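You operate a simulated robot arm through the tools that you are given. There is no shell and no other tool. Be economical: measure what you need, move in short steps, check, and stop when the job is done.

You run a simulated robot arm. Do the job below in one go: nothing can be reset, and whatever is moved stays where it is left.

JOB
Turn the blue tray end for end on the turning stand.
Fine: set it square in the middle of the stand, free the yellow lever, swing the blue lever to end B, yellow lever on hold again, then the tray back square where it stood; leave the other trays.

The check looks at the end state, three seconds after you hand in, the way a careful person would. Anything else that was tipped, shoved, dropped, spilled or broken makes it a failure.

ROBOT AND FRAMES
A 6-joint arm with a two-finger parallel gripper on a trunk, on a base that drives. Base frame: it is fixed to the floor where the robot stands at the start and does not move with it; the origin is under the middle of the robot, x ahead of it, y to its left, z up. Units: mm, degrees, N and s.
With the tool pointing down near the work surface it reaches from about 480 to 760 mm from the robot's upright axis, wherever it stands. Its first joint turns from -149.0 to 149.0 degrees. Places, roughly: blue lever of the turning stand [400, -300, 700]; blue trolley [-1100, -400, 500]; brake lever of the trolley [-800, -700, 700]; cream cabinet [-1800, 1800, 800]; deck of the lift table [700, 1500, 500]; heat knob [-1500, 2100, 1100]; stack cover [-1750, 2500, 1250]; trolley bar [-800, -200, 600]; turning stand on table 2 [700, -400, 800]; vent slide of the cream cabinet [-1500, 1600, 1400]; white lever of the lift table [400, 1500, 600]; wooden frame [-1750, 2500, 500]; yellow lever of the turning stand [400, -600, 700]; yellow tray [-1750, 2500, 750]. Payload 3.43 kg.
Tool frame: the origin (TCP) lies between the finger pads and is the grasp point; the fingertips stand 34 mm ahead of it; z points along the fingers, y is the line along which they close. Largest opening 128 mm; finger width 24, thickness 12; the body of the gripper, 48 by 130 mm, starts 96 mm behind the TCP.
Orientation is told as [roll, pitch, yaw] about the base's x, y, z axes, in that order, counted from this pose: with the fingers straight down and closing along the base's y, the tool's x points along the base's -x, its y along +y and its z along -z.

CONTROLS
- The arm moves only by the tool jog_arm. Its arguments are lists of equal length, an entry for each row: "translation": the shift along the tool's x, y, z in units of 25 mm (1.0 is 25 mm), a list of three; "rot": the turn, a rotation vector about the tool's x, y, z in units of 8 degrees (1.0 is 8 degrees), a list of three. In form: {"translation": [[dx, dy, dz], ...], "rot": [[rx, ry, rz], ...]}. A call has 1 to 12 rows; each row shifts and turns the commanded pose from where the row before left it, along the tool's axes as they then stand. "claw" is the finger opening in mm, from 0 to 128, set as the call begins (left out, the last holds). A call with a number of a shift or a turn outside -1 to 1 is refused whole. Rows are played at 5 a second. More than 50 mm and 8.6 degrees between two rows, or a gripper value outside its range, and nothing of the call is played. Where a pose cannot be reached the arm comes as near as it can. A force on the tool above 80 N (or 10 N above the force at the start of the call, whichever is more), or a blocked arm, ends the call early, and 0.2 s more pass. The fingers move at their own pace (about 108 mm/s each) and stop on an object; they squeeze with about 41 N. The grip force told is the motor's: it shows also when the fingers shut on nothing. Time passes only in rows, and 0.2 s behind the last, so rows that do not move let the fingers close. The reply holds the time, the measured pose of the TCP, the force on the tool along the base axes, the opening and the grip force, in the units named above and with some noise, with the torque about the TCP (base axes, N m) and any sound that the robot's microphone picked up.
- Cameras (640 x 400 px; columns grow to the right, rows downward): "scene" is now at [-33.5, 112.8, 1625.7]; the picture's right is [-0.98, -0.21, -0.00], its down [-0.20, 0.91, -0.36] and it looks along [0.08, -0.35, -0.93] (base axes); focal length 214 px, centre (320, 200). "wrist" rides on the gripper at [76, -11, -160] in the tool frame; the picture's right is [0.15, 0.99, 0.00], its down [-0.88, 0.13, -0.46] and it looks along [-0.45, 0.07, 0.89] (tool axes); focal length 234 px, centre (320, 200). There is no depth. A picture from a camera that has moved, and an enlarged one, comes with that camera's place and axes in the base frame and with its lens.
- get_image(camera): a new picture of that camera. The clock stands still meanwhile.
- move_column(by): slides the trunk up (or, below 0, down) by that many mm; the arm and the scene camera ride with it, the base frame stays. It gives what a move gives, with no picture.
- drive_base(legs): drives the robot by 1 to 6 legs, each [ahead, turn to the left] in mm and degrees, along the robot's own axes; the way and the turn of a leg run together, so that a leg with both is an arc; at most 1500 mm and 180 degrees a leg. The arm and the cameras ride along, it lands a little off, and it stops where it bumps. It gives what a move gives.
- aim_head(pan, tilt): turns the head with the scene camera to pan (to the left, within 155 degrees either way) and tilt (down, from -29 to 69), counted from straight ahead of the robot. It gives what a move gives.
- zoom(camera, box): a new picture of the part [left, top, right, bottom] of that camera's present view, enlarged. The clock stands still meanwhile.
- job_done(): hands the job in; it is judged then, once.

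Go step by step. Nothing tells you exact positions but the pictures and the camera data: compare them with the known pose of the tool, close in by small moves and look again before you grip or let go. The budget is 120 turns and 98 pictures, counting those below and the enlarged ones. Unless the task says otherwise, let go and move clear before handing in.

The tools are called after "Emit:" as a command line: name --argument value ..., lists and objects as JSON in quotes. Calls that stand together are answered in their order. jog_arm: Moves the arm, as the interface text tells. Its arguments: {"type":"object","properties":{"translation":{"type":"array"},"rot":{"type":"array"},"claw":{"type":"number"}},"required":["translation","rot"]} The other tools are called the same way: move_column (by) slides the trunk up or down; drive_base (legs) drives the base; aim_head (pan, tilt) turns the head that bears the scene camera; get_image (camera) takes a picture; zoom (camera, box) takes an enlarged picture of a part of a camera's view; job_done () hands the job in.

At the start:

```text
time: 0.0
tool_pos: [476.1, -507.9, 1000.0]
ee_rot: [0.0, 0.0, 0.7]
force: [-0.5, -0.2, -0.1]
wrist_torque: [0.01, 0.02, 0.03]
gripper_width: 128.0
finger_force: 0.2
trunk travel left (down, up): [-675.0, 35.0]
robot x, y, heading: [-0.1, -4.1, 0.0]
head pan, tilt: [-77.5, 68.8]
```

scene: 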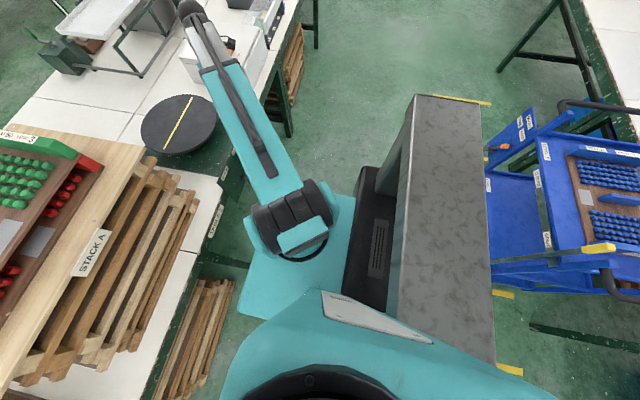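
wrist: 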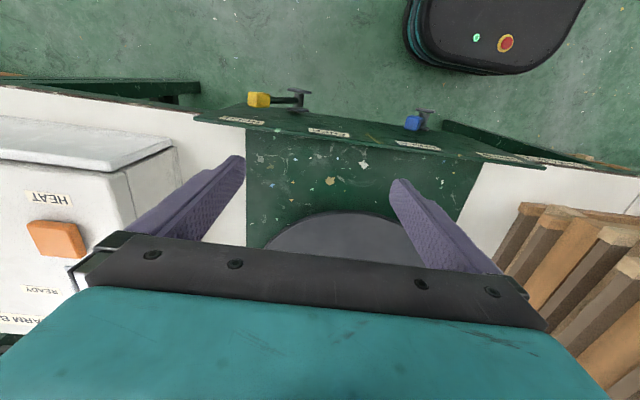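

I see the turntable disc ahead-right with the levers on the table's front edge. The blue tray isn't in sight yet, so I'll look around.

Emit:
aim_head --pan -25 --tilt 45

Emit:
get_image --camera "scene"

Emit:
aim_head --pan 45 --tilt 45

Emit:
get_image --camera "scene"

```text
time: 1.2
tool_pos: [476.5, -507.0, 1001.0]
ee_rot: [0.0, 0.0, 0.7]
force: [-0.4, 0.7, -1.0]
wrist_torque: [0.0, 0.0, -0.01]
gripper_width: 127.9
finger_force: 0.0
trunk travel left (down, up): [-675.0, 35.0]
robot x, y, heading: [-1.2, -5.8, -0.4]
head pan, tilt: [-25.0, 45.0]
```

```text
95 pictures are left
camera scene: at [28.1, 132.9, 1654.5], right [-0.42, -0.91, 0.0], down [-0.64, 0.3, -0.71], along [0.64, -0.3, -0.71], focal length 214 px, centre (320, 200)
```

scene: 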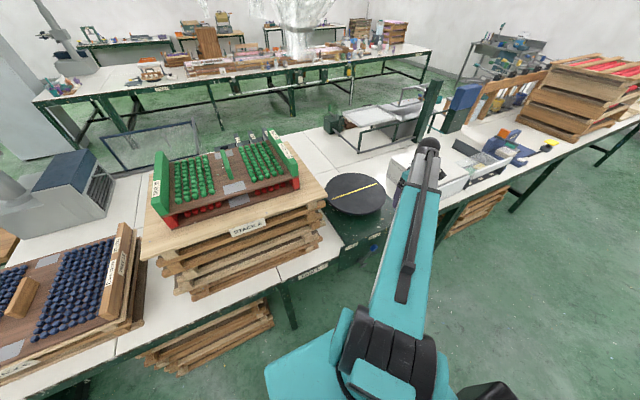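

```text
time: 2.6
tool_pos: [476.1, -507.7, 999.4]
ee_rot: [-0.1, 0.0, 0.6]
force: [-0.1, -0.5, -0.1]
wrist_torque: [0.0, -0.01, -0.01]
gripper_width: 128.2
finger_force: 0.0
trunk travel left (down, up): [-675.0, 35.0]
robot x, y, heading: [-0.2, -5.5, -0.2]
head pan, tilt: [45.0, 45.0]
```

```text
94 pictures are left
camera scene: at [12.1, 224.8, 1654.5], right [0.71, -0.71, 0.0], down [-0.5, -0.5, -0.71], along [0.5, 0.5, -0.71], focal length 214 px, centre (320, 200)
```

scene: 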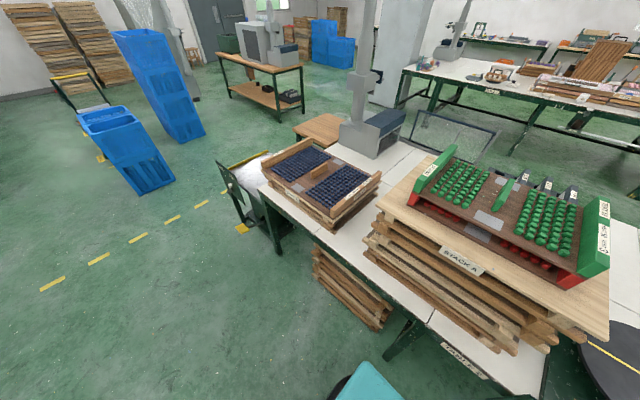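

Trays so far: green over red on Stack A, one with dark blue pieces on the left (lift table), one on the blue trolley behind. I'll look closer at each.

Emit:
zoom --camera "scene" --box '[230, 110, 400, 260]'

Emit:
zoom --camera "scene" --box '[360, 130, 640, 360]'

Emit:
aim_head --pan -150 --tilt 45

Emit:
get_image --camera "scene"

Emit:
aim_head --pan 130 --tilt 30

Emit:
get_image --camera "scene"

```text
2.67 times, centred on (315, 185) of scene
camera zoom: at [12.1, 224.8, 1654.5], right [0.71, -0.71, 0.0], down [-0.5, -0.5, -0.71], along [0.5, 0.5, -0.71], focal length 572 px, centre (333, 240)
```

zoom: 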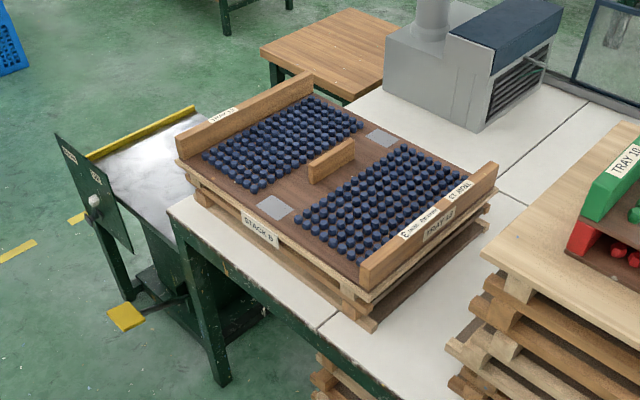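

```text
1.74 times, centred on (500, 245) of scene
camera zoom: at [12.1, 224.8, 1654.5], right [0.71, -0.71, 0.0], down [-0.5, -0.5, -0.71], along [0.5, 0.5, -0.71], focal length 373 px, centre (7, 122)
```

zoom: 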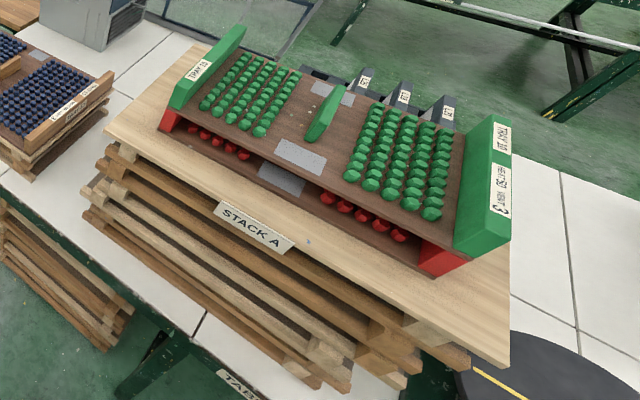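

```text
time: 5.5
tool_pos: [477.0, -507.6, 999.6]
ee_rot: [0.1, -0.1, 0.7]
force: [0.4, -0.1, 0.4]
wrist_torque: [-0.04, 0.01, 0.0]
gripper_width: 128.0
finger_force: 0.0
trunk travel left (down, up): [-675.0, 35.0]
robot x, y, heading: [1.9, -4.8, -0.1]
head pan, tilt: [-150.0, 45.0]
```

```text
91 pictures are left
camera scene: at [-116.0, 126.8, 1654.5], right [-0.5, 0.87, 0.0], down [0.61, 0.35, -0.71], along [-0.61, -0.35, -0.71], focal length 214 px, centre (320, 200)
```

scene: 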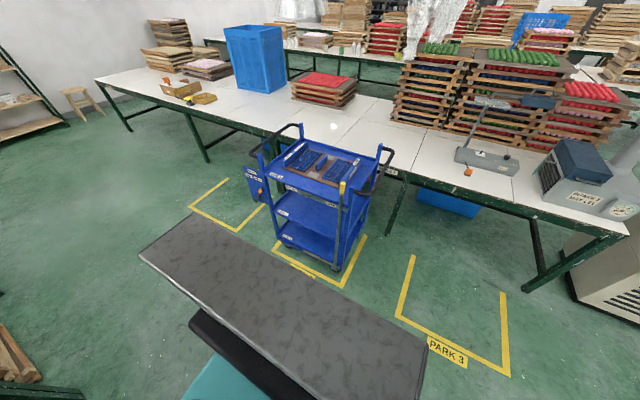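

```text
time: 9.3
tool_pos: [475.7, -507.8, 1000.3]
ee_rot: [0.0, 0.1, 0.7]
force: [0.5, 0.1, 0.2]
wrist_torque: [0.0, 0.0, -0.01]
gripper_width: 128.0
finger_force: 0.1
trunk travel left (down, up): [-675.0, 35.0]
robot x, y, heading: [-0.3, -3.0, 0.0]
head pan, tilt: [130.0, 30.0]
```

```text
90 pictures are left
camera scene: at [-103.6, 236.7, 1677.1], right [0.77, 0.64, 0.0], down [0.32, -0.38, -0.87], along [-0.56, 0.66, -0.5], focal length 214 px, centre (320, 200)
```

scene: 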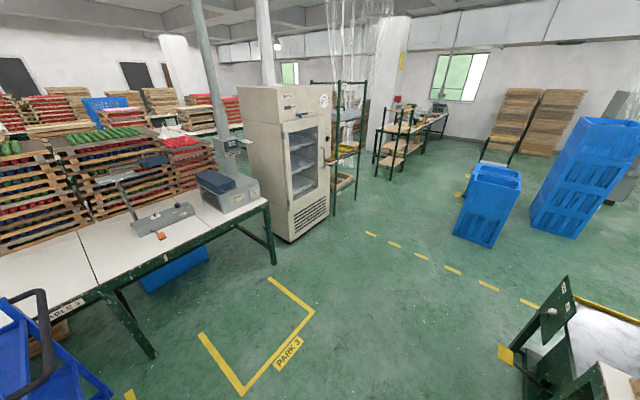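

The trolley behind holds a tray with blue pieces; I'll read its details, and the stand's.

Emit:
aim_head --pan -150 --tilt 45

Emit:
zoom --camera "scene" --box '[240, 110, 410, 220]'

Emit:
zoom --camera "wrist" --box '[180, 60, 500, 260]'

Emit:
aim_head --pan -60 --tilt 50

Emit:
zoom --camera "scene" --box '[0, 0, 400, 300]'

```text
time: 13.2
tool_pos: [475.7, -506.1, 999.5]
ee_rot: [0.1, 0.1, 0.6]
force: [-0.8, 0.3, 0.3]
wrist_torque: [0.02, 0.01, 0.03]
gripper_width: 127.8
finger_force: 0.1
trunk travel left (down, up): [-675.0, 35.0]
robot x, y, heading: [-0.5, -4.6, -0.2]
head pan, tilt: [-150.0, 45.0]
```

```text
3.64 times, centred on (325, 165) of scene
camera zoom: at [-116.0, 126.8, 1654.5], right [-0.5, 0.87, 0.0], down [0.61, 0.35, -0.71], along [-0.61, -0.35, -0.71], focal length 780 px, centre (302, 327)
```

zoom: 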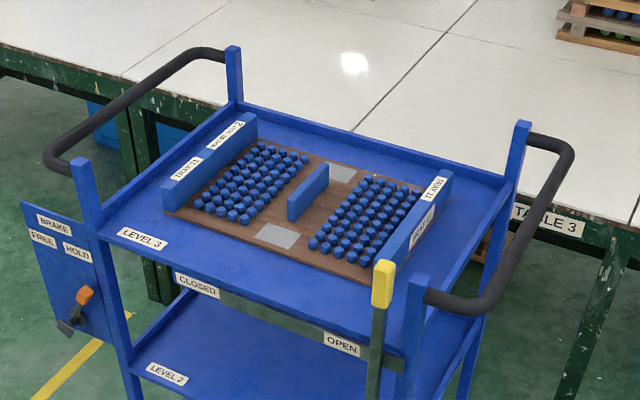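

```text
2.00 times, centred on (340, 160) of wrist
camera zoom: at [400.3, -518.5, 1159.6], right [-0.16, 0.99, 0.0], down [0.88, 0.14, 0.46], along [0.45, 0.07, -0.89], focal length 468 px, centre (280, 280)
```

zoom: 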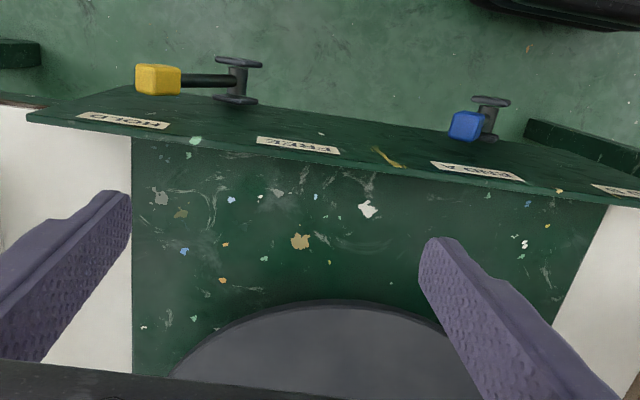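

```text
time: 14.9
tool_pos: [476.3, -507.1, 1000.7]
ee_rot: [0.0, 0.0, 0.8]
force: [0.3, 0.6, -0.9]
wrist_torque: [-0.01, -0.02, 0.01]
gripper_width: 128.0
finger_force: 0.1
trunk travel left (down, up): [-675.0, 35.0]
robot x, y, heading: [0.1, -3.5, -0.2]
head pan, tilt: [-60.0, 50.0]
```

```text
1.33 times, centred on (200, 150) of scene
camera zoom: at [-7.2, 100.6, 1647.6], right [-0.87, -0.5, 0.0], down [-0.38, 0.66, -0.64], along [0.32, -0.56, -0.77], focal length 286 px, centre (480, 267)
```

zoom: 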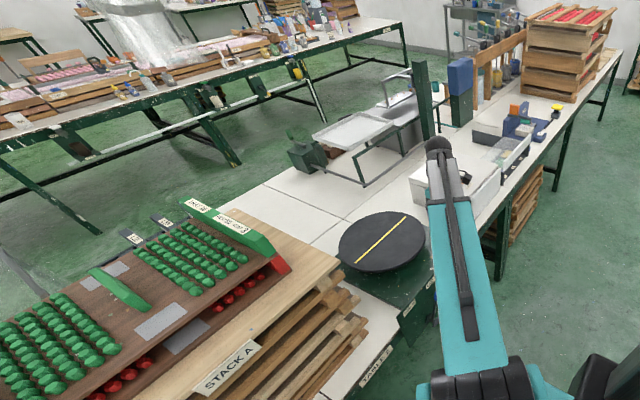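

The blue tray is Tray 11 on the trolley's top deck behind me. I'll turn right toward the trolley and drive part of the way, then measure.

Emit:
drive_base --legs '[[0, -138], [300, 0]]'

Emit:
aim_head --pan -30 --tilt 45

Emit:
get_image --camera "scene"

Emit:
get_image --camera "wrist"

```text
time: 24.7
tool_pos: [-864.3, -132.9, 995.8]
ee_rot: [1.5, 1.9, -135.8]
force: [0.6, 0.8, -0.3]
wrist_torque: [0.01, 0.02, -0.02]
gripper_width: 128.0
finger_force: 0.1
trunk travel left (down, up): [-675.0, 35.0]
robot x, y, heading: [-224.4, -135.6, -135.3]
head pan, tilt: [-60.0, 50.0]
stopped in leg 2: the force on the tool passed its limit at 96 N (the readings are from after the stop); the commanded pose is now the measured one
```

```text
time: 25.7
tool_pos: [-865.3, -133.4, 996.2]
ee_rot: [1.6, 1.9, -135.7]
force: [-0.4, -0.1, 0.3]
wrist_torque: [0.01, -0.02, 0.0]
gripper_width: 127.8
finger_force: 0.1
trunk travel left (down, up): [-675.0, 35.0]
robot x, y, heading: [-228.0, -136.9, -135.2]
head pan, tilt: [-30.0, 45.0]
```

```text
86 pictures are left
camera scene: at [-154.1, -245.9, 1654.5], right [-0.26, 0.97, 0.0], down [0.68, 0.18, -0.71], along [-0.68, -0.18, -0.71], focal length 214 px, centre (320, 200)
```

scene: 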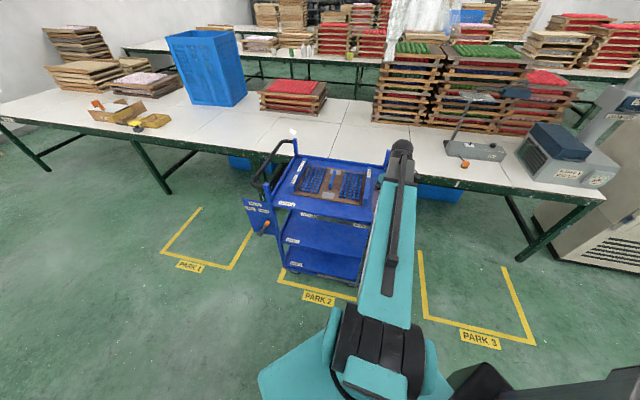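

```text
85 pictures are left
camera wrist: at [-825.5, -71.8, 1157.6], right [0.79, -0.61, 0.03], down [-0.56, -0.71, 0.43], along [-0.24, -0.36, -0.9], focal length 234 px, centre (320, 200)
```

wrist: 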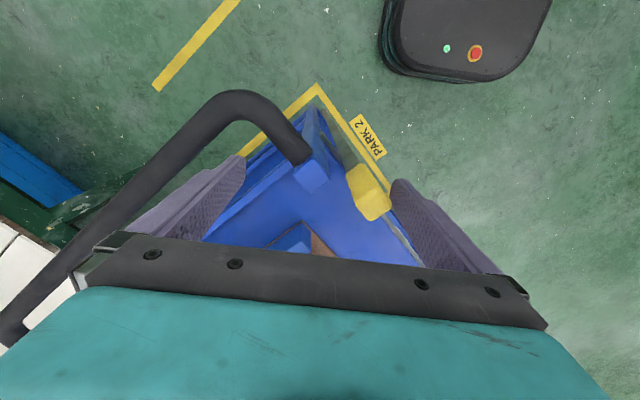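

The fingers touched the trolley's corner post. I'll raise the tool straight up and check that nothing shifted.

Emit:
jog_arm --translation '[[0, 0, -1], [0, 0, -1], [0, 0, -1], [0, 0, -1], [0, 0, -1], [0, 0, -1]]' --rot '[[0, 0, 0], [0, 0, 0], [0, 0, 0], [0, 0, 0], [0, 0, 0], [0, 0, 0]]'

Emit:
zoom --camera "scene" --box '[150, 120, 400, 310]'

Emit:
get_image --camera "wrist"

```text
time: 27.1
tool_pos: [-871.9, -133.6, 1145.3]
ee_rot: [1.5, 1.8, -135.7]
force: [-0.3, 0.0, 0.3]
wrist_torque: [0.0, -0.01, 0.01]
gripper_width: 128.0
finger_force: 0.1
trunk travel left (down, up): [-675.0, 35.0]
robot x, y, heading: [-230.2, -134.3, -135.2]
head pan, tilt: [-30.0, 45.0]
```

```text
2.11 times, centred on (275, 215) of scene
camera zoom: at [-153.9, -245.9, 1654.5], right [-0.26, 0.97, 0.0], down [0.68, 0.18, -0.71], along [-0.68, -0.18, -0.71], focal length 452 px, centre (415, 168)
```

zoom: 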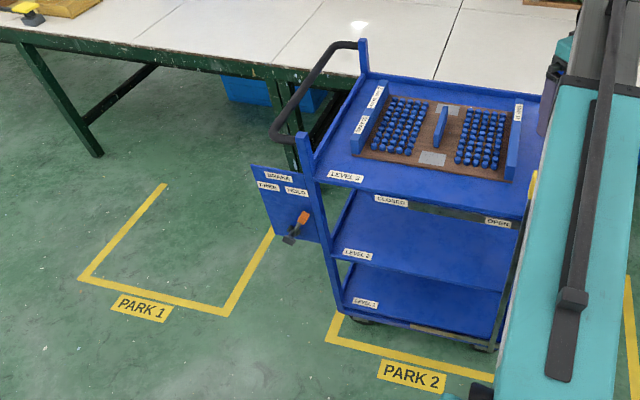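

```text
83 pictures are left
camera wrist: at [-831.7, -71.3, 1307.9], right [0.79, -0.61, 0.03], down [-0.56, -0.71, 0.43], along [-0.24, -0.36, -0.9], focal length 234 px, centre (320, 200)
```

wrist: 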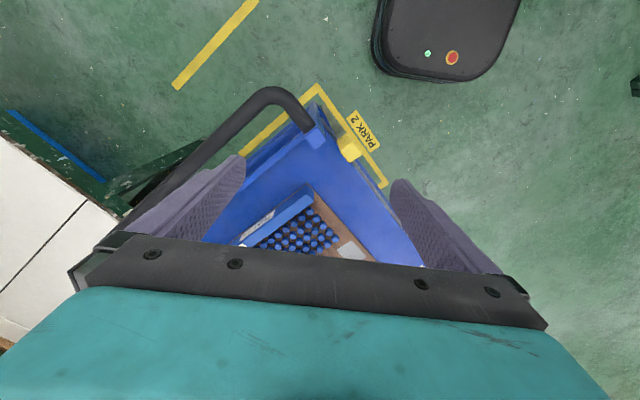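

The post top is at about z 975, tray fin top near (-1080,-418,884), fin lying along x. At this height the tool clears everything, so I'll drive until it's above the tray.

Emit:
drive_base --legs '[[0, 9], [354, 0], [0, -9]]'

Emit:
get_image --camera "wrist"

Emit:
get_image --camera "scene"

```text
time: 31.2
tool_pos: [-1080.8, -419.7, 1146.6]
ee_rot: [1.5, 1.7, -135.8]
force: [0.4, -0.3, -0.1]
wrist_torque: [0.0, 0.06, 0.05]
gripper_width: 128.1
finger_force: 0.1
trunk travel left (down, up): [-675.0, 35.0]
robot x, y, heading: [-443.0, -416.4, -134.6]
head pan, tilt: [-30.0, 45.0]
```

```text
82 pictures are left
camera wrist: at [-1041.0, -358.1, 1308.3], right [0.79, -0.61, 0.03], down [-0.56, -0.71, 0.43], along [-0.24, -0.36, -0.9], focal length 234 px, centre (320, 200)
```

wrist: 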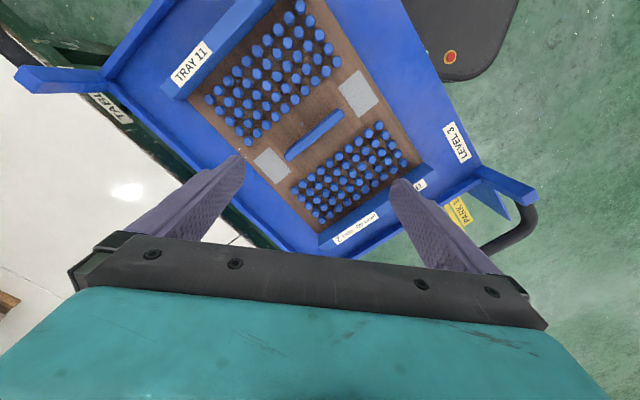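

```text
81 pictures are left
camera scene: at [-369.1, -526.2, 1654.6], right [-0.26, 0.97, 0.0], down [0.68, 0.18, -0.71], along [-0.68, -0.19, -0.71], focal length 214 px, centre (320, 200)
```

scene: 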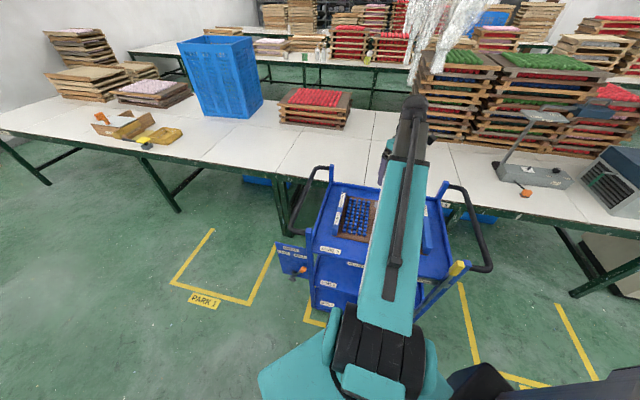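

The tray is in view. I'll rotate the tool to yaw 180 so that the fingers close along y across the fin.

Emit:
jog_arm --translation '[[0, 0, 0], [0, 0, 0], [0, 0, 0], [0, 0, 0], [0, 0, 0], [0, 0, 0]]' --rot '[[0, 0, 1], [0, 0, 1], [0, 0, 1], [0, 0, 1], [0, 0, 1], [0, 0, 0.52]]'

Emit:
get_image --camera "wrist"

```text
time: 32.1
tool_pos: [-1083.8, -419.2, 1145.7]
ee_rot: [0.1, 2.2, -159.9]
force: [-10.2, 19.3, 1.8]
wrist_torque: [-3.52, -1.94, 1.81]
gripper_width: 128.1
finger_force: 0.1
trunk travel left (down, up): [-675.0, 35.0]
robot x, y, heading: [-443.6, -422.6, -134.7]
head pan, tilt: [-30.0, 45.0]
stopped in row 4: the force on the tool passed its limit at 154 N (the readings are from after the stop); the commanded pose is now the measured one
```

```text
80 pictures are left
camera wrist: at [-1022.1, -382.2, 1308.3], right [0.48, -0.88, 0.01], down [-0.8, -0.43, 0.42], along [-0.37, -0.21, -0.91], focal length 234 px, centre (320, 200)
```

wrist: 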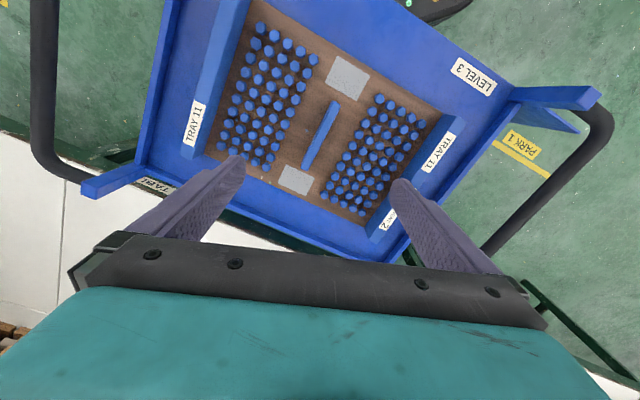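

The camera side of the gripper likely hit my own forearm. I'll turn the other way, to yaw 0, with the camera outward.

Emit:
jog_arm --translation '[[0, 0, 0], [0, 0, 0], [0, 0, 0], [0, 0, 0], [0, 0, 0], [0, 0, 0], [0, 0, 0], [0, 0, 0], [0, 0, 0], [0, 0, 0], [0, 0, 0], [0, 0, 0]]' --rot '[[0, 0, -1], [0, 0, -1], [0, 0, -1], [0, 0, -1], [0, 0, -1], [0, 0, -1], [0, 0, -1], [0, 0, -1], [0, 0, -1], [0, 0, -1], [0, 0, -1], [0, 0, -1]]'

```text
time: 34.7
tool_pos: [-1082.8, -418.1, 1146.7]
ee_rot: [2.2, -0.3, -64.0]
force: [0.3, 0.0, 0.0]
wrist_torque: [0.02, 0.03, 0.0]
gripper_width: 128.0
finger_force: 0.0
trunk travel left (down, up): [-675.0, 35.0]
robot x, y, heading: [-441.6, -418.9, -135.1]
head pan, tilt: [-30.0, 45.0]
```

That works. I'll turn the remaining 64°.

Emit:
jog_arm --translation '[[0, 0, 0], [0, 0, 0], [0, 0, 0], [0, 0, 0], [0, 0, 0], [0, 0, 0], [0, 0, 0], [0, 0, 0]]' --rot '[[0, 0, -1], [0, 0, -1], [0, 0, -1], [0, 0, -1], [0, 0, -1], [0, 0, -1], [0, 0, -1], [0, 0, -1]]'

Emit:
get_image --camera "wrist"

```text
time: 36.5
tool_pos: [-1083.7, -437.4, 1145.7]
ee_rot: [1.0, -2.0, -9.0]
force: [-0.2, 0.7, 0.0]
wrist_torque: [0.0, 0.0, 0.01]
gripper_width: 128.3
finger_force: 0.0
out of reach, approached as far as the arm can: row 7, 8
trunk travel left (down, up): [-675.0, 35.0]
robot x, y, heading: [-446.1, -415.0, -134.8]
head pan, tilt: [-30.0, 45.0]
```

```text
79 pictures are left
camera wrist: at [-1166.3, -437.2, 1302.5], right [0.01, 1.0, 0.01], down [0.87, -0.01, 0.49], along [0.49, 0.01, -0.87], focal length 234 px, centre (320, 200)
```

wrist: 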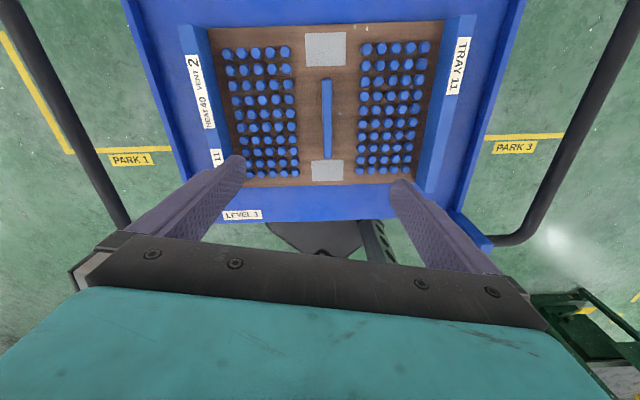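

Joint limit near yaw -9. I'll reposition the base so the arm comes in at about 20° off, which leaves room for yaw 0.

Emit:
drive_base --legs '[[0, 54.8], [-216, 0], [0, -37]]'

```text
time: 44.0
tool_pos: [-1085.5, -421.9, 1145.9]
ee_rot: [1.0, -1.9, 8.9]
force: [0.5, 0.0, -0.1]
wrist_torque: [0.0, -0.03, 0.01]
gripper_width: 127.7
finger_force: 0.2
trunk travel left (down, up): [-675.0, 35.0]
robot x, y, heading: [-482.8, -209.3, -116.8]
head pan, tilt: [-30.0, 45.0]
```

Now level the tool and set yaw 0, then look.

Emit:
jog_arm --translation '[[0, 0, 0], [0, 0, 0], [0, 0, 0], [0, 0, 1], [0, 0, 1], [0, 0, 1]]' --rot '[[0, 0, 1], [0, 0, 0.11], [0.125, 0.24, 0], [0, 0, 0], [0, 0, 0], [0, 0, 0]]'

Emit:
get_image --camera "wrist"

```text
time: 45.4
tool_pos: [-1084.7, -422.6, 1070.6]
ee_rot: [0.3, 0.1, 0.0]
force: [0.5, 0.1, -0.6]
wrist_torque: [0.02, 0.02, 0.02]
gripper_width: 127.8
finger_force: 0.0
trunk travel left (down, up): [-675.0, 35.0]
robot x, y, heading: [-483.1, -207.7, -116.4]
head pan, tilt: [-30.0, 45.0]
```

```text
78 pictures are left
camera wrist: at [-1160.5, -433.1, 1229.7], right [-0.15, 0.99, 0.01], down [0.88, 0.13, 0.45], along [0.45, 0.07, -0.89], focal length 234 px, centre (320, 200)
```

wrist: 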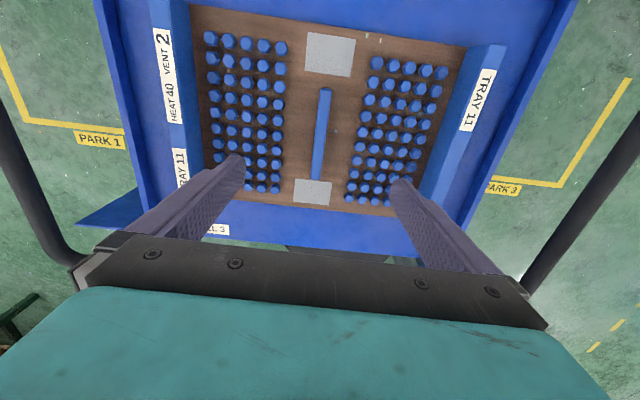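

I'll zoom in to measure the fin's centre and direction.

Emit:
zoom --camera "wrist" --box '[180, 20, 500, 220]'

```text
2.00 times, centred on (340, 120) of wrist
camera zoom: at [-1160.5, -433.1, 1229.7], right [-0.15, 0.99, 0.01], down [0.88, 0.13, 0.45], along [0.45, 0.07, -0.89], focal length 468 px, centre (280, 360)
```

zoom: 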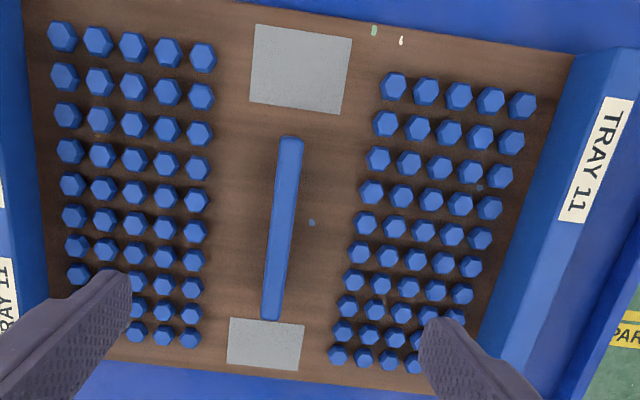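

The fin is centred near (-1083,-421) with yaw about +2°. I'll align and come down to just above it.

Emit:
jog_arm --translation '[[0, 0.05, 0], [0, 0, 1], [0, 0, 1], [0, 0, 1], [0, 0, 1], [0, 0, 1], [0, 0, 0.4]]' --rot '[[0, 0, -0.22], [0, 0, 0], [0, 0, 0], [0, 0, 0], [0, 0, 0], [0, 0, 0], [0, 0, 0]]'

Emit:
get_image --camera "wrist"

```text
time: 47.0
tool_pos: [-1084.6, -419.7, 935.1]
ee_rot: [0.3, 0.1, 1.8]
force: [0.0, -0.3, 0.6]
wrist_torque: [-0.01, 0.01, 0.01]
gripper_width: 128.1
finger_force: 0.0
trunk travel left (down, up): [-675.0, 35.0]
robot x, y, heading: [-482.6, -204.9, -116.5]
head pan, tilt: [-30.0, 45.0]
```

```text
76 pictures are left
camera wrist: at [-1160.6, -433.3, 1094.9], right [-0.18, 0.98, 0.01], down [0.88, 0.16, 0.45], along [0.45, 0.09, -0.89], focal length 234 px, centre (320, 200)
```

wrist: 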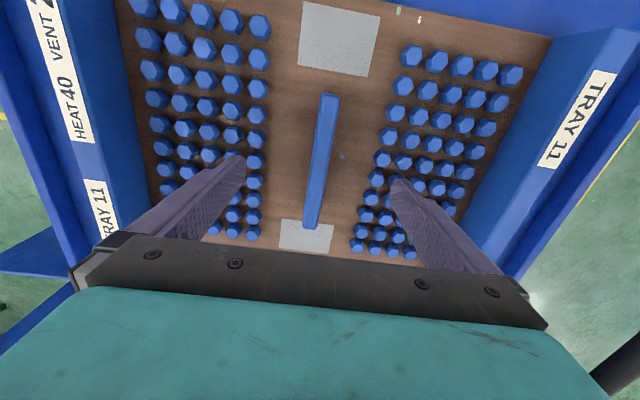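

The fin top is at z≈875 and pegs start about 58 mm to each side, so I'll narrow the fingers to 56 mm before descending.

Emit:
jog_arm --translation '[[0, -0.1, 0], [0, 0, 0], [0, 0, 0], [0, 0, 1], [0, 0, 1]]' --rot '[[0, 0, -0.05], [0, 0, 0], [0, 0, 0], [0, 0, 0], [0, 0, 0]]' --claw 56

Emit:
get_image --camera "wrist"

```text
time: 48.2
tool_pos: [-1086.0, -421.8, 884.4]
ee_rot: [0.3, 0.1, 2.2]
force: [-1.1, -0.2, 1.0]
wrist_torque: [0.01, 0.0, -0.01]
gripper_width: 55.8
finger_force: 0.1
trunk travel left (down, up): [-675.0, 35.0]
robot x, y, heading: [-481.3, -205.7, -116.6]
head pan, tilt: [-30.0, 45.0]
```

```text
75 pictures are left
camera wrist: at [-1160.8, -435.7, 1044.2], right [-0.18, 0.98, 0.01], down [0.88, 0.16, 0.46], along [0.45, 0.09, -0.89], focal length 234 px, centre (320, 200)
```

wrist: 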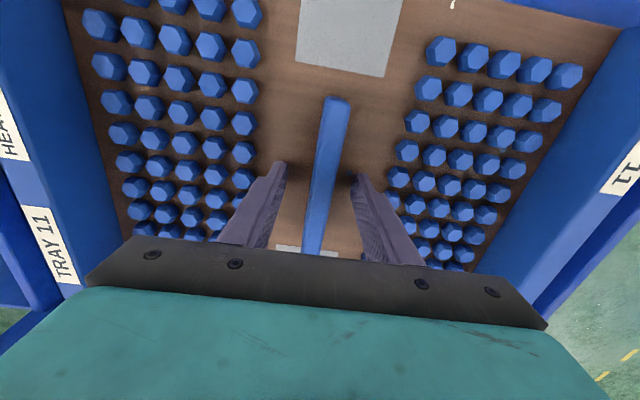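

The fin sits centred between the fingers. I'll go down 8 mm more and close.

Emit:
jog_arm --translation '[[0, 0, 0.32]]' --rot '[[0, 0, 0]]'

Emit:
jog_arm --translation '[[0, 0, 0], [0, 0, 0], [0, 0, 0], [0, 0, 0]]' --rot '[[0, 0, 0], [0, 0, 0], [0, 0, 0], [0, 0, 0]]' --claw 0

Emit:
get_image --camera "wrist"

```text
time: 48.6
tool_pos: [-1085.4, -421.4, 881.1]
ee_rot: [0.1, 0.6, 2.2]
force: [-2.0, -0.2, 43.4]
wrist_torque: [-1.18, -0.52, 0.1]
gripper_width: 56.1
finger_force: 0.1
trunk travel left (down, up): [-675.0, 35.0]
robot x, y, heading: [-483.8, -205.2, -116.4]
head pan, tilt: [-30.0, 45.0]
```

```text
time: 49.6
tool_pos: [-1083.5, -421.9, 882.2]
ee_rot: [0.2, 0.5, 2.1]
force: [-1.9, -7.0, 66.7]
wrist_torque: [-1.02, -1.54, -1.55]
gripper_width: 16.1
finger_force: 40.9
trunk travel left (down, up): [-675.0, 35.0]
robot x, y, heading: [-486.4, -208.0, -116.3]
head pan, tilt: [-30.0, 45.0]
```

```text
74 pictures are left
camera wrist: at [-1157.8, -434.6, 1042.3], right [-0.18, 0.98, 0.0], down [0.88, 0.16, 0.45], along [0.44, 0.09, -0.89], focal length 234 px, centre (320, 200)
```

wrist: 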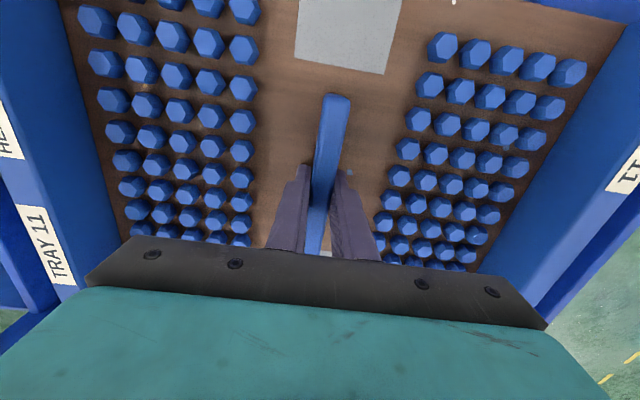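

The fingertips touched the tray floor (TCP 881); the fin is gripped at 16 mm. I'll lift gently.

Emit:
jog_arm --translation '[[0, 0, -0.25], [0, 0, -0.2], [0, 0, -0.4], [0, 0, -0.5]]' --rot '[[0, 0, 0], [0, 0, 0], [0, 0, 0], [0, 0, 0]]'

Emit:
jog_arm --translation '[[0, 0, -0.6], [0, 0, -0.8], [0, 0, -1], [0, 0, -1]]' --rot '[[0, 0, 0], [0, 0, 0], [0, 0, 0], [0, 0, 0]]'

Emit:
get_image --camera "wrist"

```text
time: 50.6
tool_pos: [-1085.1, -422.0, 910.5]
ee_rot: [0.4, 0.0, 2.2]
force: [-0.2, -0.8, -8.8]
wrist_torque: [-0.02, -0.02, 0.03]
gripper_width: 16.0
finger_force: 40.5
trunk travel left (down, up): [-675.0, 35.0]
robot x, y, heading: [-481.0, -203.2, -116.4]
head pan, tilt: [-30.0, 45.0]
```

```text
time: 51.6
tool_pos: [-1083.7, -422.9, 996.8]
ee_rot: [0.2, 0.1, 2.2]
force: [-0.3, -0.1, -8.6]
wrist_torque: [0.0, -0.06, -0.01]
gripper_width: 15.9
finger_force: 41.1
trunk travel left (down, up): [-675.0, 35.0]
robot x, y, heading: [-488.9, -211.1, -116.7]
head pan, tilt: [-30.0, 45.0]
```

```text
73 pictures are left
camera wrist: at [-1160.2, -436.7, 1156.0], right [-0.18, 0.98, 0.01], down [0.88, 0.16, 0.46], along [0.45, 0.09, -0.89], focal length 234 px, centre (320, 200)
```

wrist: 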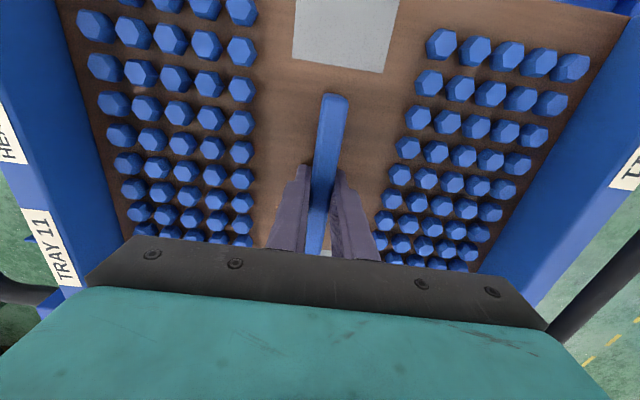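

The tray lifts cleanly (~0.9 kg). I'll raise it well above the posts, then back out and swing round towards the stand in stages.

Emit:
jog_arm --translation '[[0, 0, -1], [0, 0, -1], [0, 0, -1], [0, 0, -1], [0, 0, -1], [0, 0, -1]]' --rot '[[0, 0, 0], [0, 0, 0], [0, 0, 0], [0, 0, 0], [0, 0, 0], [0, 0, 0]]'

Emit:
drive_base --legs '[[0, 77.6], [680, 0]]'

Emit:
aim_head --pan 40 --tilt 35

Emit:
get_image --camera "scene"

Emit:
get_image --camera "wrist"

```text
time: 53.0
tool_pos: [-1085.5, -423.7, 1145.3]
ee_rot: [0.3, 0.1, 2.2]
force: [0.1, 0.1, -9.0]
wrist_torque: [0.0, -0.05, 0.02]
gripper_width: 15.6
finger_force: 41.4
trunk travel left (down, up): [-675.0, 35.0]
robot x, y, heading: [-488.8, -206.3, -116.9]
head pan, tilt: [-30.0, 45.0]
```

```text
time: 61.8
tool_pos: [135.2, -1268.2, 1145.3]
ee_rot: [0.3, 0.1, 79.8]
force: [-0.6, -0.3, -8.7]
wrist_torque: [0.03, -0.04, -0.04]
gripper_width: 16.0
finger_force: 40.7
trunk travel left (down, up): [-675.0, 35.0]
robot x, y, heading: [50.1, -634.5, -39.1]
head pan, tilt: [-30.0, 45.0]
```

```text
time: 63.2
tool_pos: [134.5, -1268.9, 1145.2]
ee_rot: [0.3, 0.1, 79.9]
force: [-0.3, 0.2, -8.0]
wrist_torque: [0.04, 0.01, 0.01]
gripper_width: 15.8
finger_force: 41.5
trunk travel left (down, up): [-675.0, 35.0]
robot x, y, heading: [47.4, -631.7, -39.1]
head pan, tilt: [40.0, 35.0]
```

```text
72 pictures are left
camera scene: at [210.8, -471.0, 1669.4], right [0.01, -1.0, 0.0], down [-0.57, -0.01, -0.82], along [0.82, 0.01, -0.57], focal length 214 px, centre (320, 200)
```

scene: 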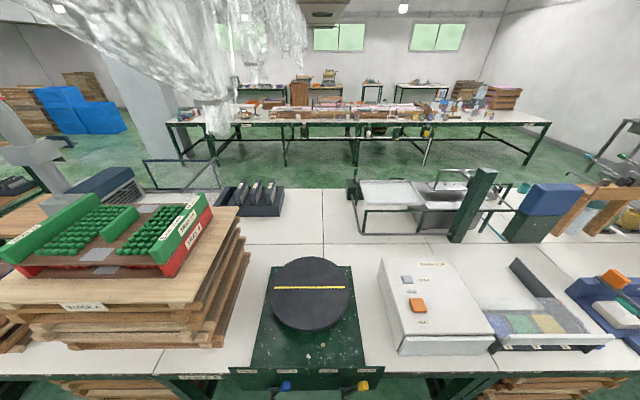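

```text
71 pictures are left
camera wrist: at [133.4, -1343.3, 1304.6], right [-1.0, 0.03, 0.01], down [0.03, 0.89, 0.46], along [0.01, 0.46, -0.89], focal length 234 px, centre (320, 200)
```

wrist: 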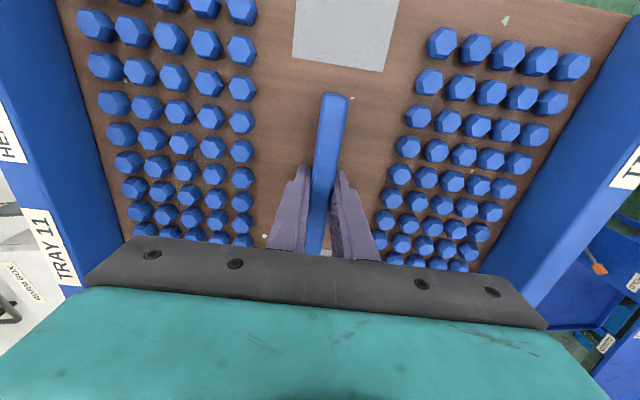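

I have a clear view of the stand with its yellow line along y, and both levers. I'll zoom for measurement.

Emit:
zoom --camera "scene" --box '[220, 240, 400, 400]'

```text
2.50 times, centred on (310, 320) of scene
camera zoom: at [210.8, -471.0, 1669.4], right [0.01, -1.0, 0.0], down [-0.57, -0.01, -0.82], along [0.82, 0.01, -0.57], focal length 536 px, centre (345, -100)
```

zoom: 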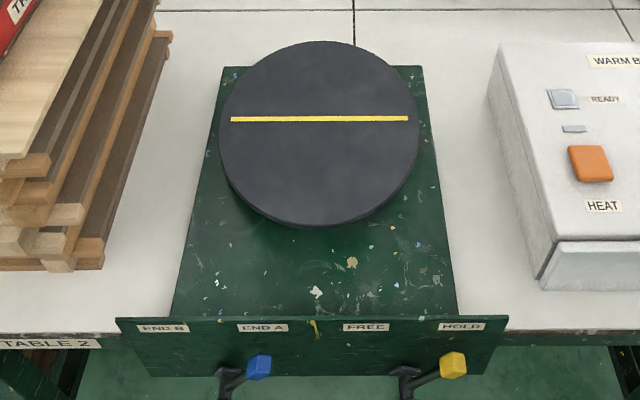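

The disc centre is at about (748,-419,835), line along y. I'll swing the tray over the stand.

Emit:
drive_base --legs '[[0, 39], [50, 0], [0, 61.2]]'

Emit:
aim_head --pan -65 --tilt 42

Emit:
get_image --camera "scene"

Emit:
get_image --camera "wrist"

```text
time: 70.4
tool_pos: [709.5, -436.6, 1144.4]
ee_rot: [0.4, 0.0, -179.6]
force: [0.1, -1.3, -9.2]
wrist_torque: [0.04, 0.05, -0.02]
gripper_width: 16.1
finger_force: 40.6
trunk travel left (down, up): [-675.0, 35.0]
robot x, y, heading: [67.7, -616.1, 60.8]
head pan, tilt: [40.0, 35.0]
```

```text
time: 72.2
tool_pos: [709.6, -436.6, 1144.7]
ee_rot: [0.3, 0.0, -179.6]
force: [0.2, -0.4, -8.4]
wrist_torque: [-0.01, -0.01, 0.05]
gripper_width: 16.1
finger_force: 41.3
trunk travel left (down, up): [-675.0, 35.0]
robot x, y, heading: [72.6, -616.7, 61.1]
head pan, tilt: [-65.0, 42.0]
```

```text
69 pictures are left
camera scene: at [-16.3, -580.5, 1658.9], right [-0.07, -1.0, 0.0], down [-0.67, 0.04, -0.74], along [0.74, -0.05, -0.67], focal length 214 px, centre (320, 200)
```

scene: 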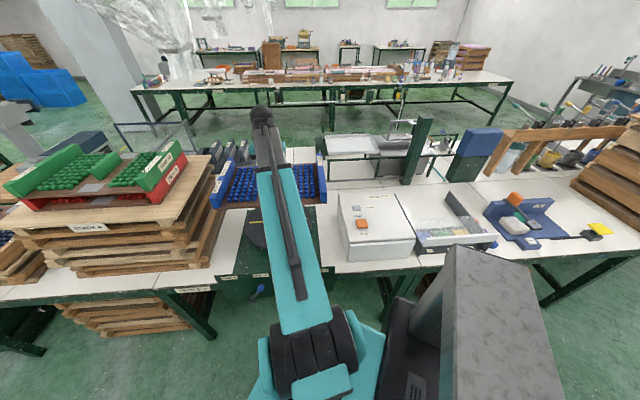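

```text
68 pictures are left
camera wrist: at [784.6, -423.3, 1304.5], right [0.15, -0.99, 0.01], down [-0.88, -0.13, 0.46], along [-0.45, -0.08, -0.89], focal length 234 px, centre (320, 200)
```

wrist: 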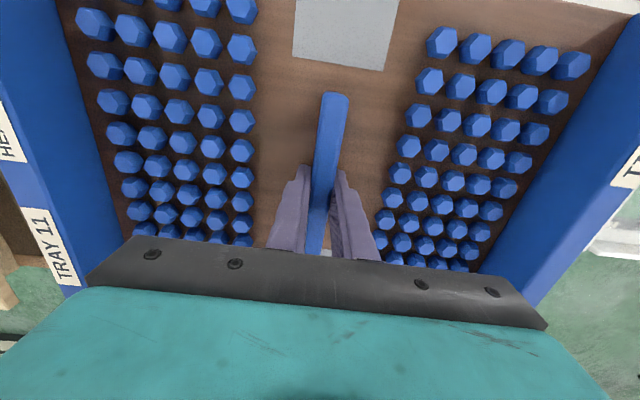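

The tray hangs just beside the centre. I'll shift it to (748,-419) and lower most of the way.

Emit:
jog_arm --translation '[[0.77, -0.35, 0], [0.77, -0.35, 0], [0, 0, 1], [0, 0, 1], [0, 0, 1], [0, 0, 1], [0, 0, 1], [0, 0, 1], [0, 0, 1], [0, 0, 1]]' --rot '[[0, 0, 0], [0, 0, 0], [0, 0, 0], [0, 0, 0], [0, 0, 0], [0, 0, 0], [0, 0, 0], [0, 0, 0], [0, 0, 0], [0, 0, 0]]'

Emit:
zoom --camera "scene" --box '[180, 150, 360, 310]'

Emit:
get_image --camera "wrist"

```text
time: 74.4
tool_pos: [746.4, -421.6, 945.1]
ee_rot: [0.4, 0.1, -179.7]
force: [0.0, 1.0, -8.2]
wrist_torque: [0.0, 0.07, -0.02]
gripper_width: 15.8
finger_force: 40.8
trunk travel left (down, up): [-675.0, 35.0]
robot x, y, heading: [71.9, -616.5, 61.0]
head pan, tilt: [-65.0, 42.0]
```

```text
2.50 times, centred on (270, 230) of scene
camera zoom: at [-16.0, -580.4, 1658.9], right [-0.07, -1.0, 0.0], down [-0.67, 0.04, -0.74], along [0.74, -0.05, -0.67], focal length 536 px, centre (445, 125)
```

zoom: 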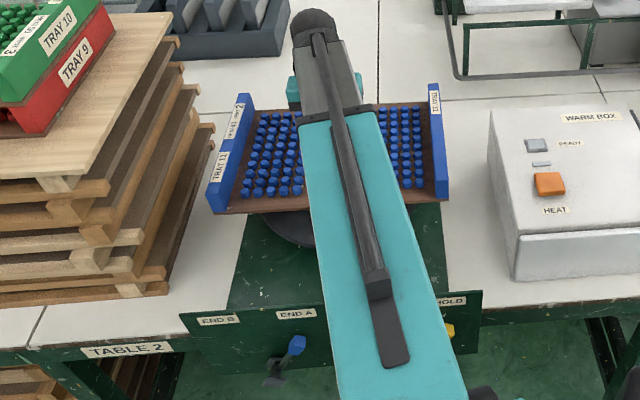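

```text
66 pictures are left
camera wrist: at [823.0, -406.7, 1104.2], right [0.15, -0.99, 0.01], down [-0.88, -0.13, 0.46], along [-0.45, -0.08, -0.89], focal length 234 px, centre (320, 200)
```

wrist: 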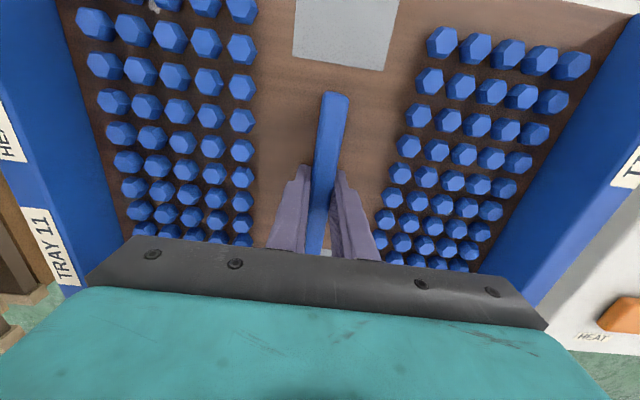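

I'll keep lowering, slowly, watching for contact.

Emit:
jog_arm --translation '[[0.06, -0.08, 1], [0, 0, 0.8], [0, 0, 0.2], [0, 0, 0]]' --rot '[[0, 0, -0.06], [0, 0, 0], [0, 0, 0], [0, 0, 0]]'

Emit:
zoom --camera "scene" --box '[180, 150, 360, 310]'

```text
time: 75.4
tool_pos: [750.1, -417.3, 894.3]
ee_rot: [0.4, 0.1, -179.1]
force: [0.1, 0.1, -8.5]
wrist_torque: [-0.02, 0.02, 0.02]
gripper_width: 16.0
finger_force: 40.7
trunk travel left (down, up): [-675.0, 35.0]
robot x, y, heading: [73.2, -620.6, 61.1]
head pan, tilt: [-65.0, 42.0]
```

```text
2.50 times, centred on (270, 230) of scene
camera zoom: at [-16.2, -580.5, 1658.9], right [-0.07, -1.0, 0.0], down [-0.67, 0.05, -0.74], along [0.74, -0.05, -0.67], focal length 536 px, centre (445, 125)
```

zoom: 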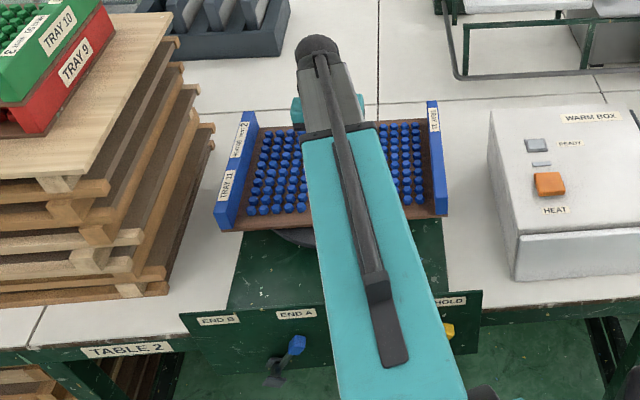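

Emit:
jog_arm --translation '[[0, 0, 0.15], [0, 0, 0.15], [0, 0, 0.1], [0, 0, 0]]' --rot '[[0, 0, 0], [0, 0, 0], [0, 0, 0], [0, 0, 0]]'

```text
time: 76.4
tool_pos: [749.7, -418.8, 888.1]
ee_rot: [0.3, 0.3, -179.2]
force: [7.4, -2.6, 15.7]
wrist_torque: [1.38, 1.24, -0.05]
gripper_width: 15.8
finger_force: 41.4
trunk travel left (down, up): [-675.0, 35.0]
robot x, y, heading: [69.5, -620.6, 60.8]
head pan, tilt: [-65.0, 42.0]
```

The tray rests on the disc at TCP 888. I'll ease off, open to 56 mm and lift clear.

Emit:
jog_arm --translation '[[0, 0, -0.1], [0, 0, 0]]' --rot '[[0, 0, 0], [0, 0, 0]]'

Emit:
jog_arm --translation '[[0, 0, 0], [0, 0, 0], [0, 0, 0], [0, 0, -0.3], [0, 0, -1], [0, 0, -1], [0, 0, -1], [0, 0, -1], [0, 0, -1], [0, 0, -1]]' --rot '[[0, 0, 0], [0, 0, 0], [0, 0, 0], [0, 0, 0], [0, 0, 0], [0, 0, 0], [0, 0, 0], [0, 0, 0], [0, 0, 0], [0, 0, 0]]' --claw 56

Emit:
get_image --camera "wrist"

```text
time: 77.0
tool_pos: [750.2, -418.8, 887.6]
ee_rot: [0.2, 0.3, -179.3]
force: [4.7, 0.4, 3.3]
wrist_torque: [1.38, -1.49, -0.22]
gripper_width: 16.0
finger_force: 41.2
trunk travel left (down, up): [-675.0, 35.0]
robot x, y, heading: [71.4, -619.7, 61.0]
head pan, tilt: [-65.0, 42.0]
```

```text
time: 79.2
tool_pos: [746.6, -418.2, 1045.0]
ee_rot: [0.4, 0.1, -179.0]
force: [0.6, -1.1, 0.4]
wrist_torque: [0.01, 0.0, -0.02]
gripper_width: 56.1
finger_force: 0.1
trunk travel left (down, up): [-675.0, 35.0]
robot x, y, heading: [71.2, -616.3, 61.0]
head pan, tilt: [-65.0, 42.0]
```

```text
64 pictures are left
camera wrist: at [823.4, -403.8, 1204.8], right [0.16, -0.99, 0.01], down [-0.88, -0.14, 0.46], along [-0.45, -0.08, -0.89], focal length 234 px, centre (320, 200)
```

wrist: 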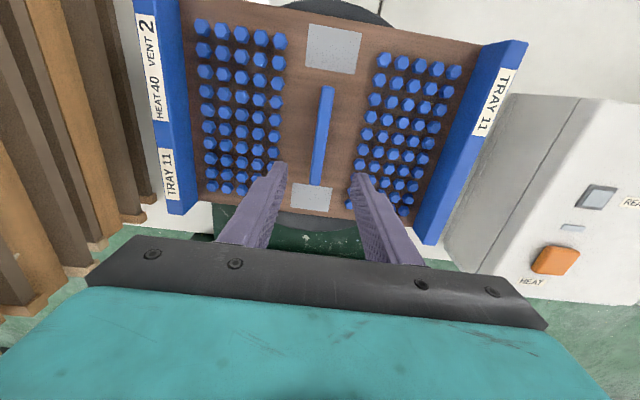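

The tray sits on the disc. I'll raise the arm, then reposition the base near the start pose, where the levers are well in reach.

Emit:
jog_arm --translation '[[0, 0, -1], [0, 0, -1], [0, 0, -1], [0, 0, -1]]' --rot '[[0, 0, 0], [0, 0, 0], [0, 0, 0], [0, 0, 0]]'

Emit:
drive_base --legs '[[0, -144], [-557, 0], [0, 83]]'

Emit:
jog_arm --translation '[[0, 0, 0], [0, 0, 0], [0, 0, 0], [0, 0, 0], [0, 0, 0], [0, 0, 0], [0, 0, 0], [0, 0, 0], [0, 0, 0], [0, 0, 0], [0, 0, 0]]' --rot '[[0, 0, 1], [0, 0, 1], [0, 0, 1], [0, 0, 1], [0, 0, 1], [0, 0, 1], [0, 0, 1], [0, 0, 1], [0, 0, 1], [0, 0, 1], [0, 0, 1]]'

Emit:
aim_head --pan -30 --tilt 52

Emit:
get_image --camera "scene"

```text
time: 80.2
tool_pos: [748.6, -418.1, 1144.2]
ee_rot: [0.4, 0.2, -179.1]
force: [-0.4, 0.0, 0.0]
wrist_torque: [0.01, 0.01, 0.02]
gripper_width: 56.1
finger_force: 0.1
trunk travel left (down, up): [-675.0, 35.0]
robot x, y, heading: [71.2, -617.7, 61.2]
head pan, tilt: [-65.0, 42.0]
```

```text
time: 96.8
tool_pos: [504.7, -558.3, 1144.2]
ee_rot: [0.4, 0.1, 120.3]
force: [-1.3, -0.4, 0.3]
wrist_torque: [-0.06, 0.03, 0.05]
gripper_width: 56.1
finger_force: 0.1
trunk travel left (down, up): [-675.0, 35.0]
robot x, y, heading: [-4.3, -66.0, 0.3]
head pan, tilt: [-65.0, 42.0]
```

```text
time: 99.2
tool_pos: [504.4, -560.4, 1144.9]
ee_rot: [0.0, 0.3, 32.1]
force: [0.2, 0.4, 0.3]
wrist_torque: [-0.01, 0.01, 0.0]
gripper_width: 56.3
finger_force: 0.1
trunk travel left (down, up): [-675.0, 35.0]
robot x, y, heading: [-4.3, -69.3, 0.5]
head pan, tilt: [-65.0, 42.0]
```

```text
time: 100.2
tool_pos: [503.9, -559.5, 1143.9]
ee_rot: [-0.1, 0.3, 32.3]
force: [1.2, 0.6, -0.3]
wrist_torque: [-0.02, -0.01, -0.04]
gripper_width: 56.0
finger_force: 0.0
trunk travel left (down, up): [-675.0, 35.0]
robot x, y, heading: [-5.7, -70.2, 0.1]
head pan, tilt: [-30.0, 52.0]
```

```text
63 pictures are left
camera scene: at [15.0, 65.8, 1645.0], right [-0.5, -0.87, 0.0], down [-0.68, 0.39, -0.62], along [0.53, -0.31, -0.79], focal length 214 px, centre (320, 200)
```

scene: 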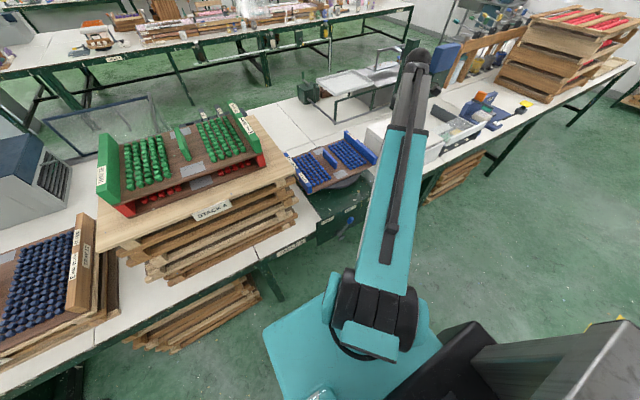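

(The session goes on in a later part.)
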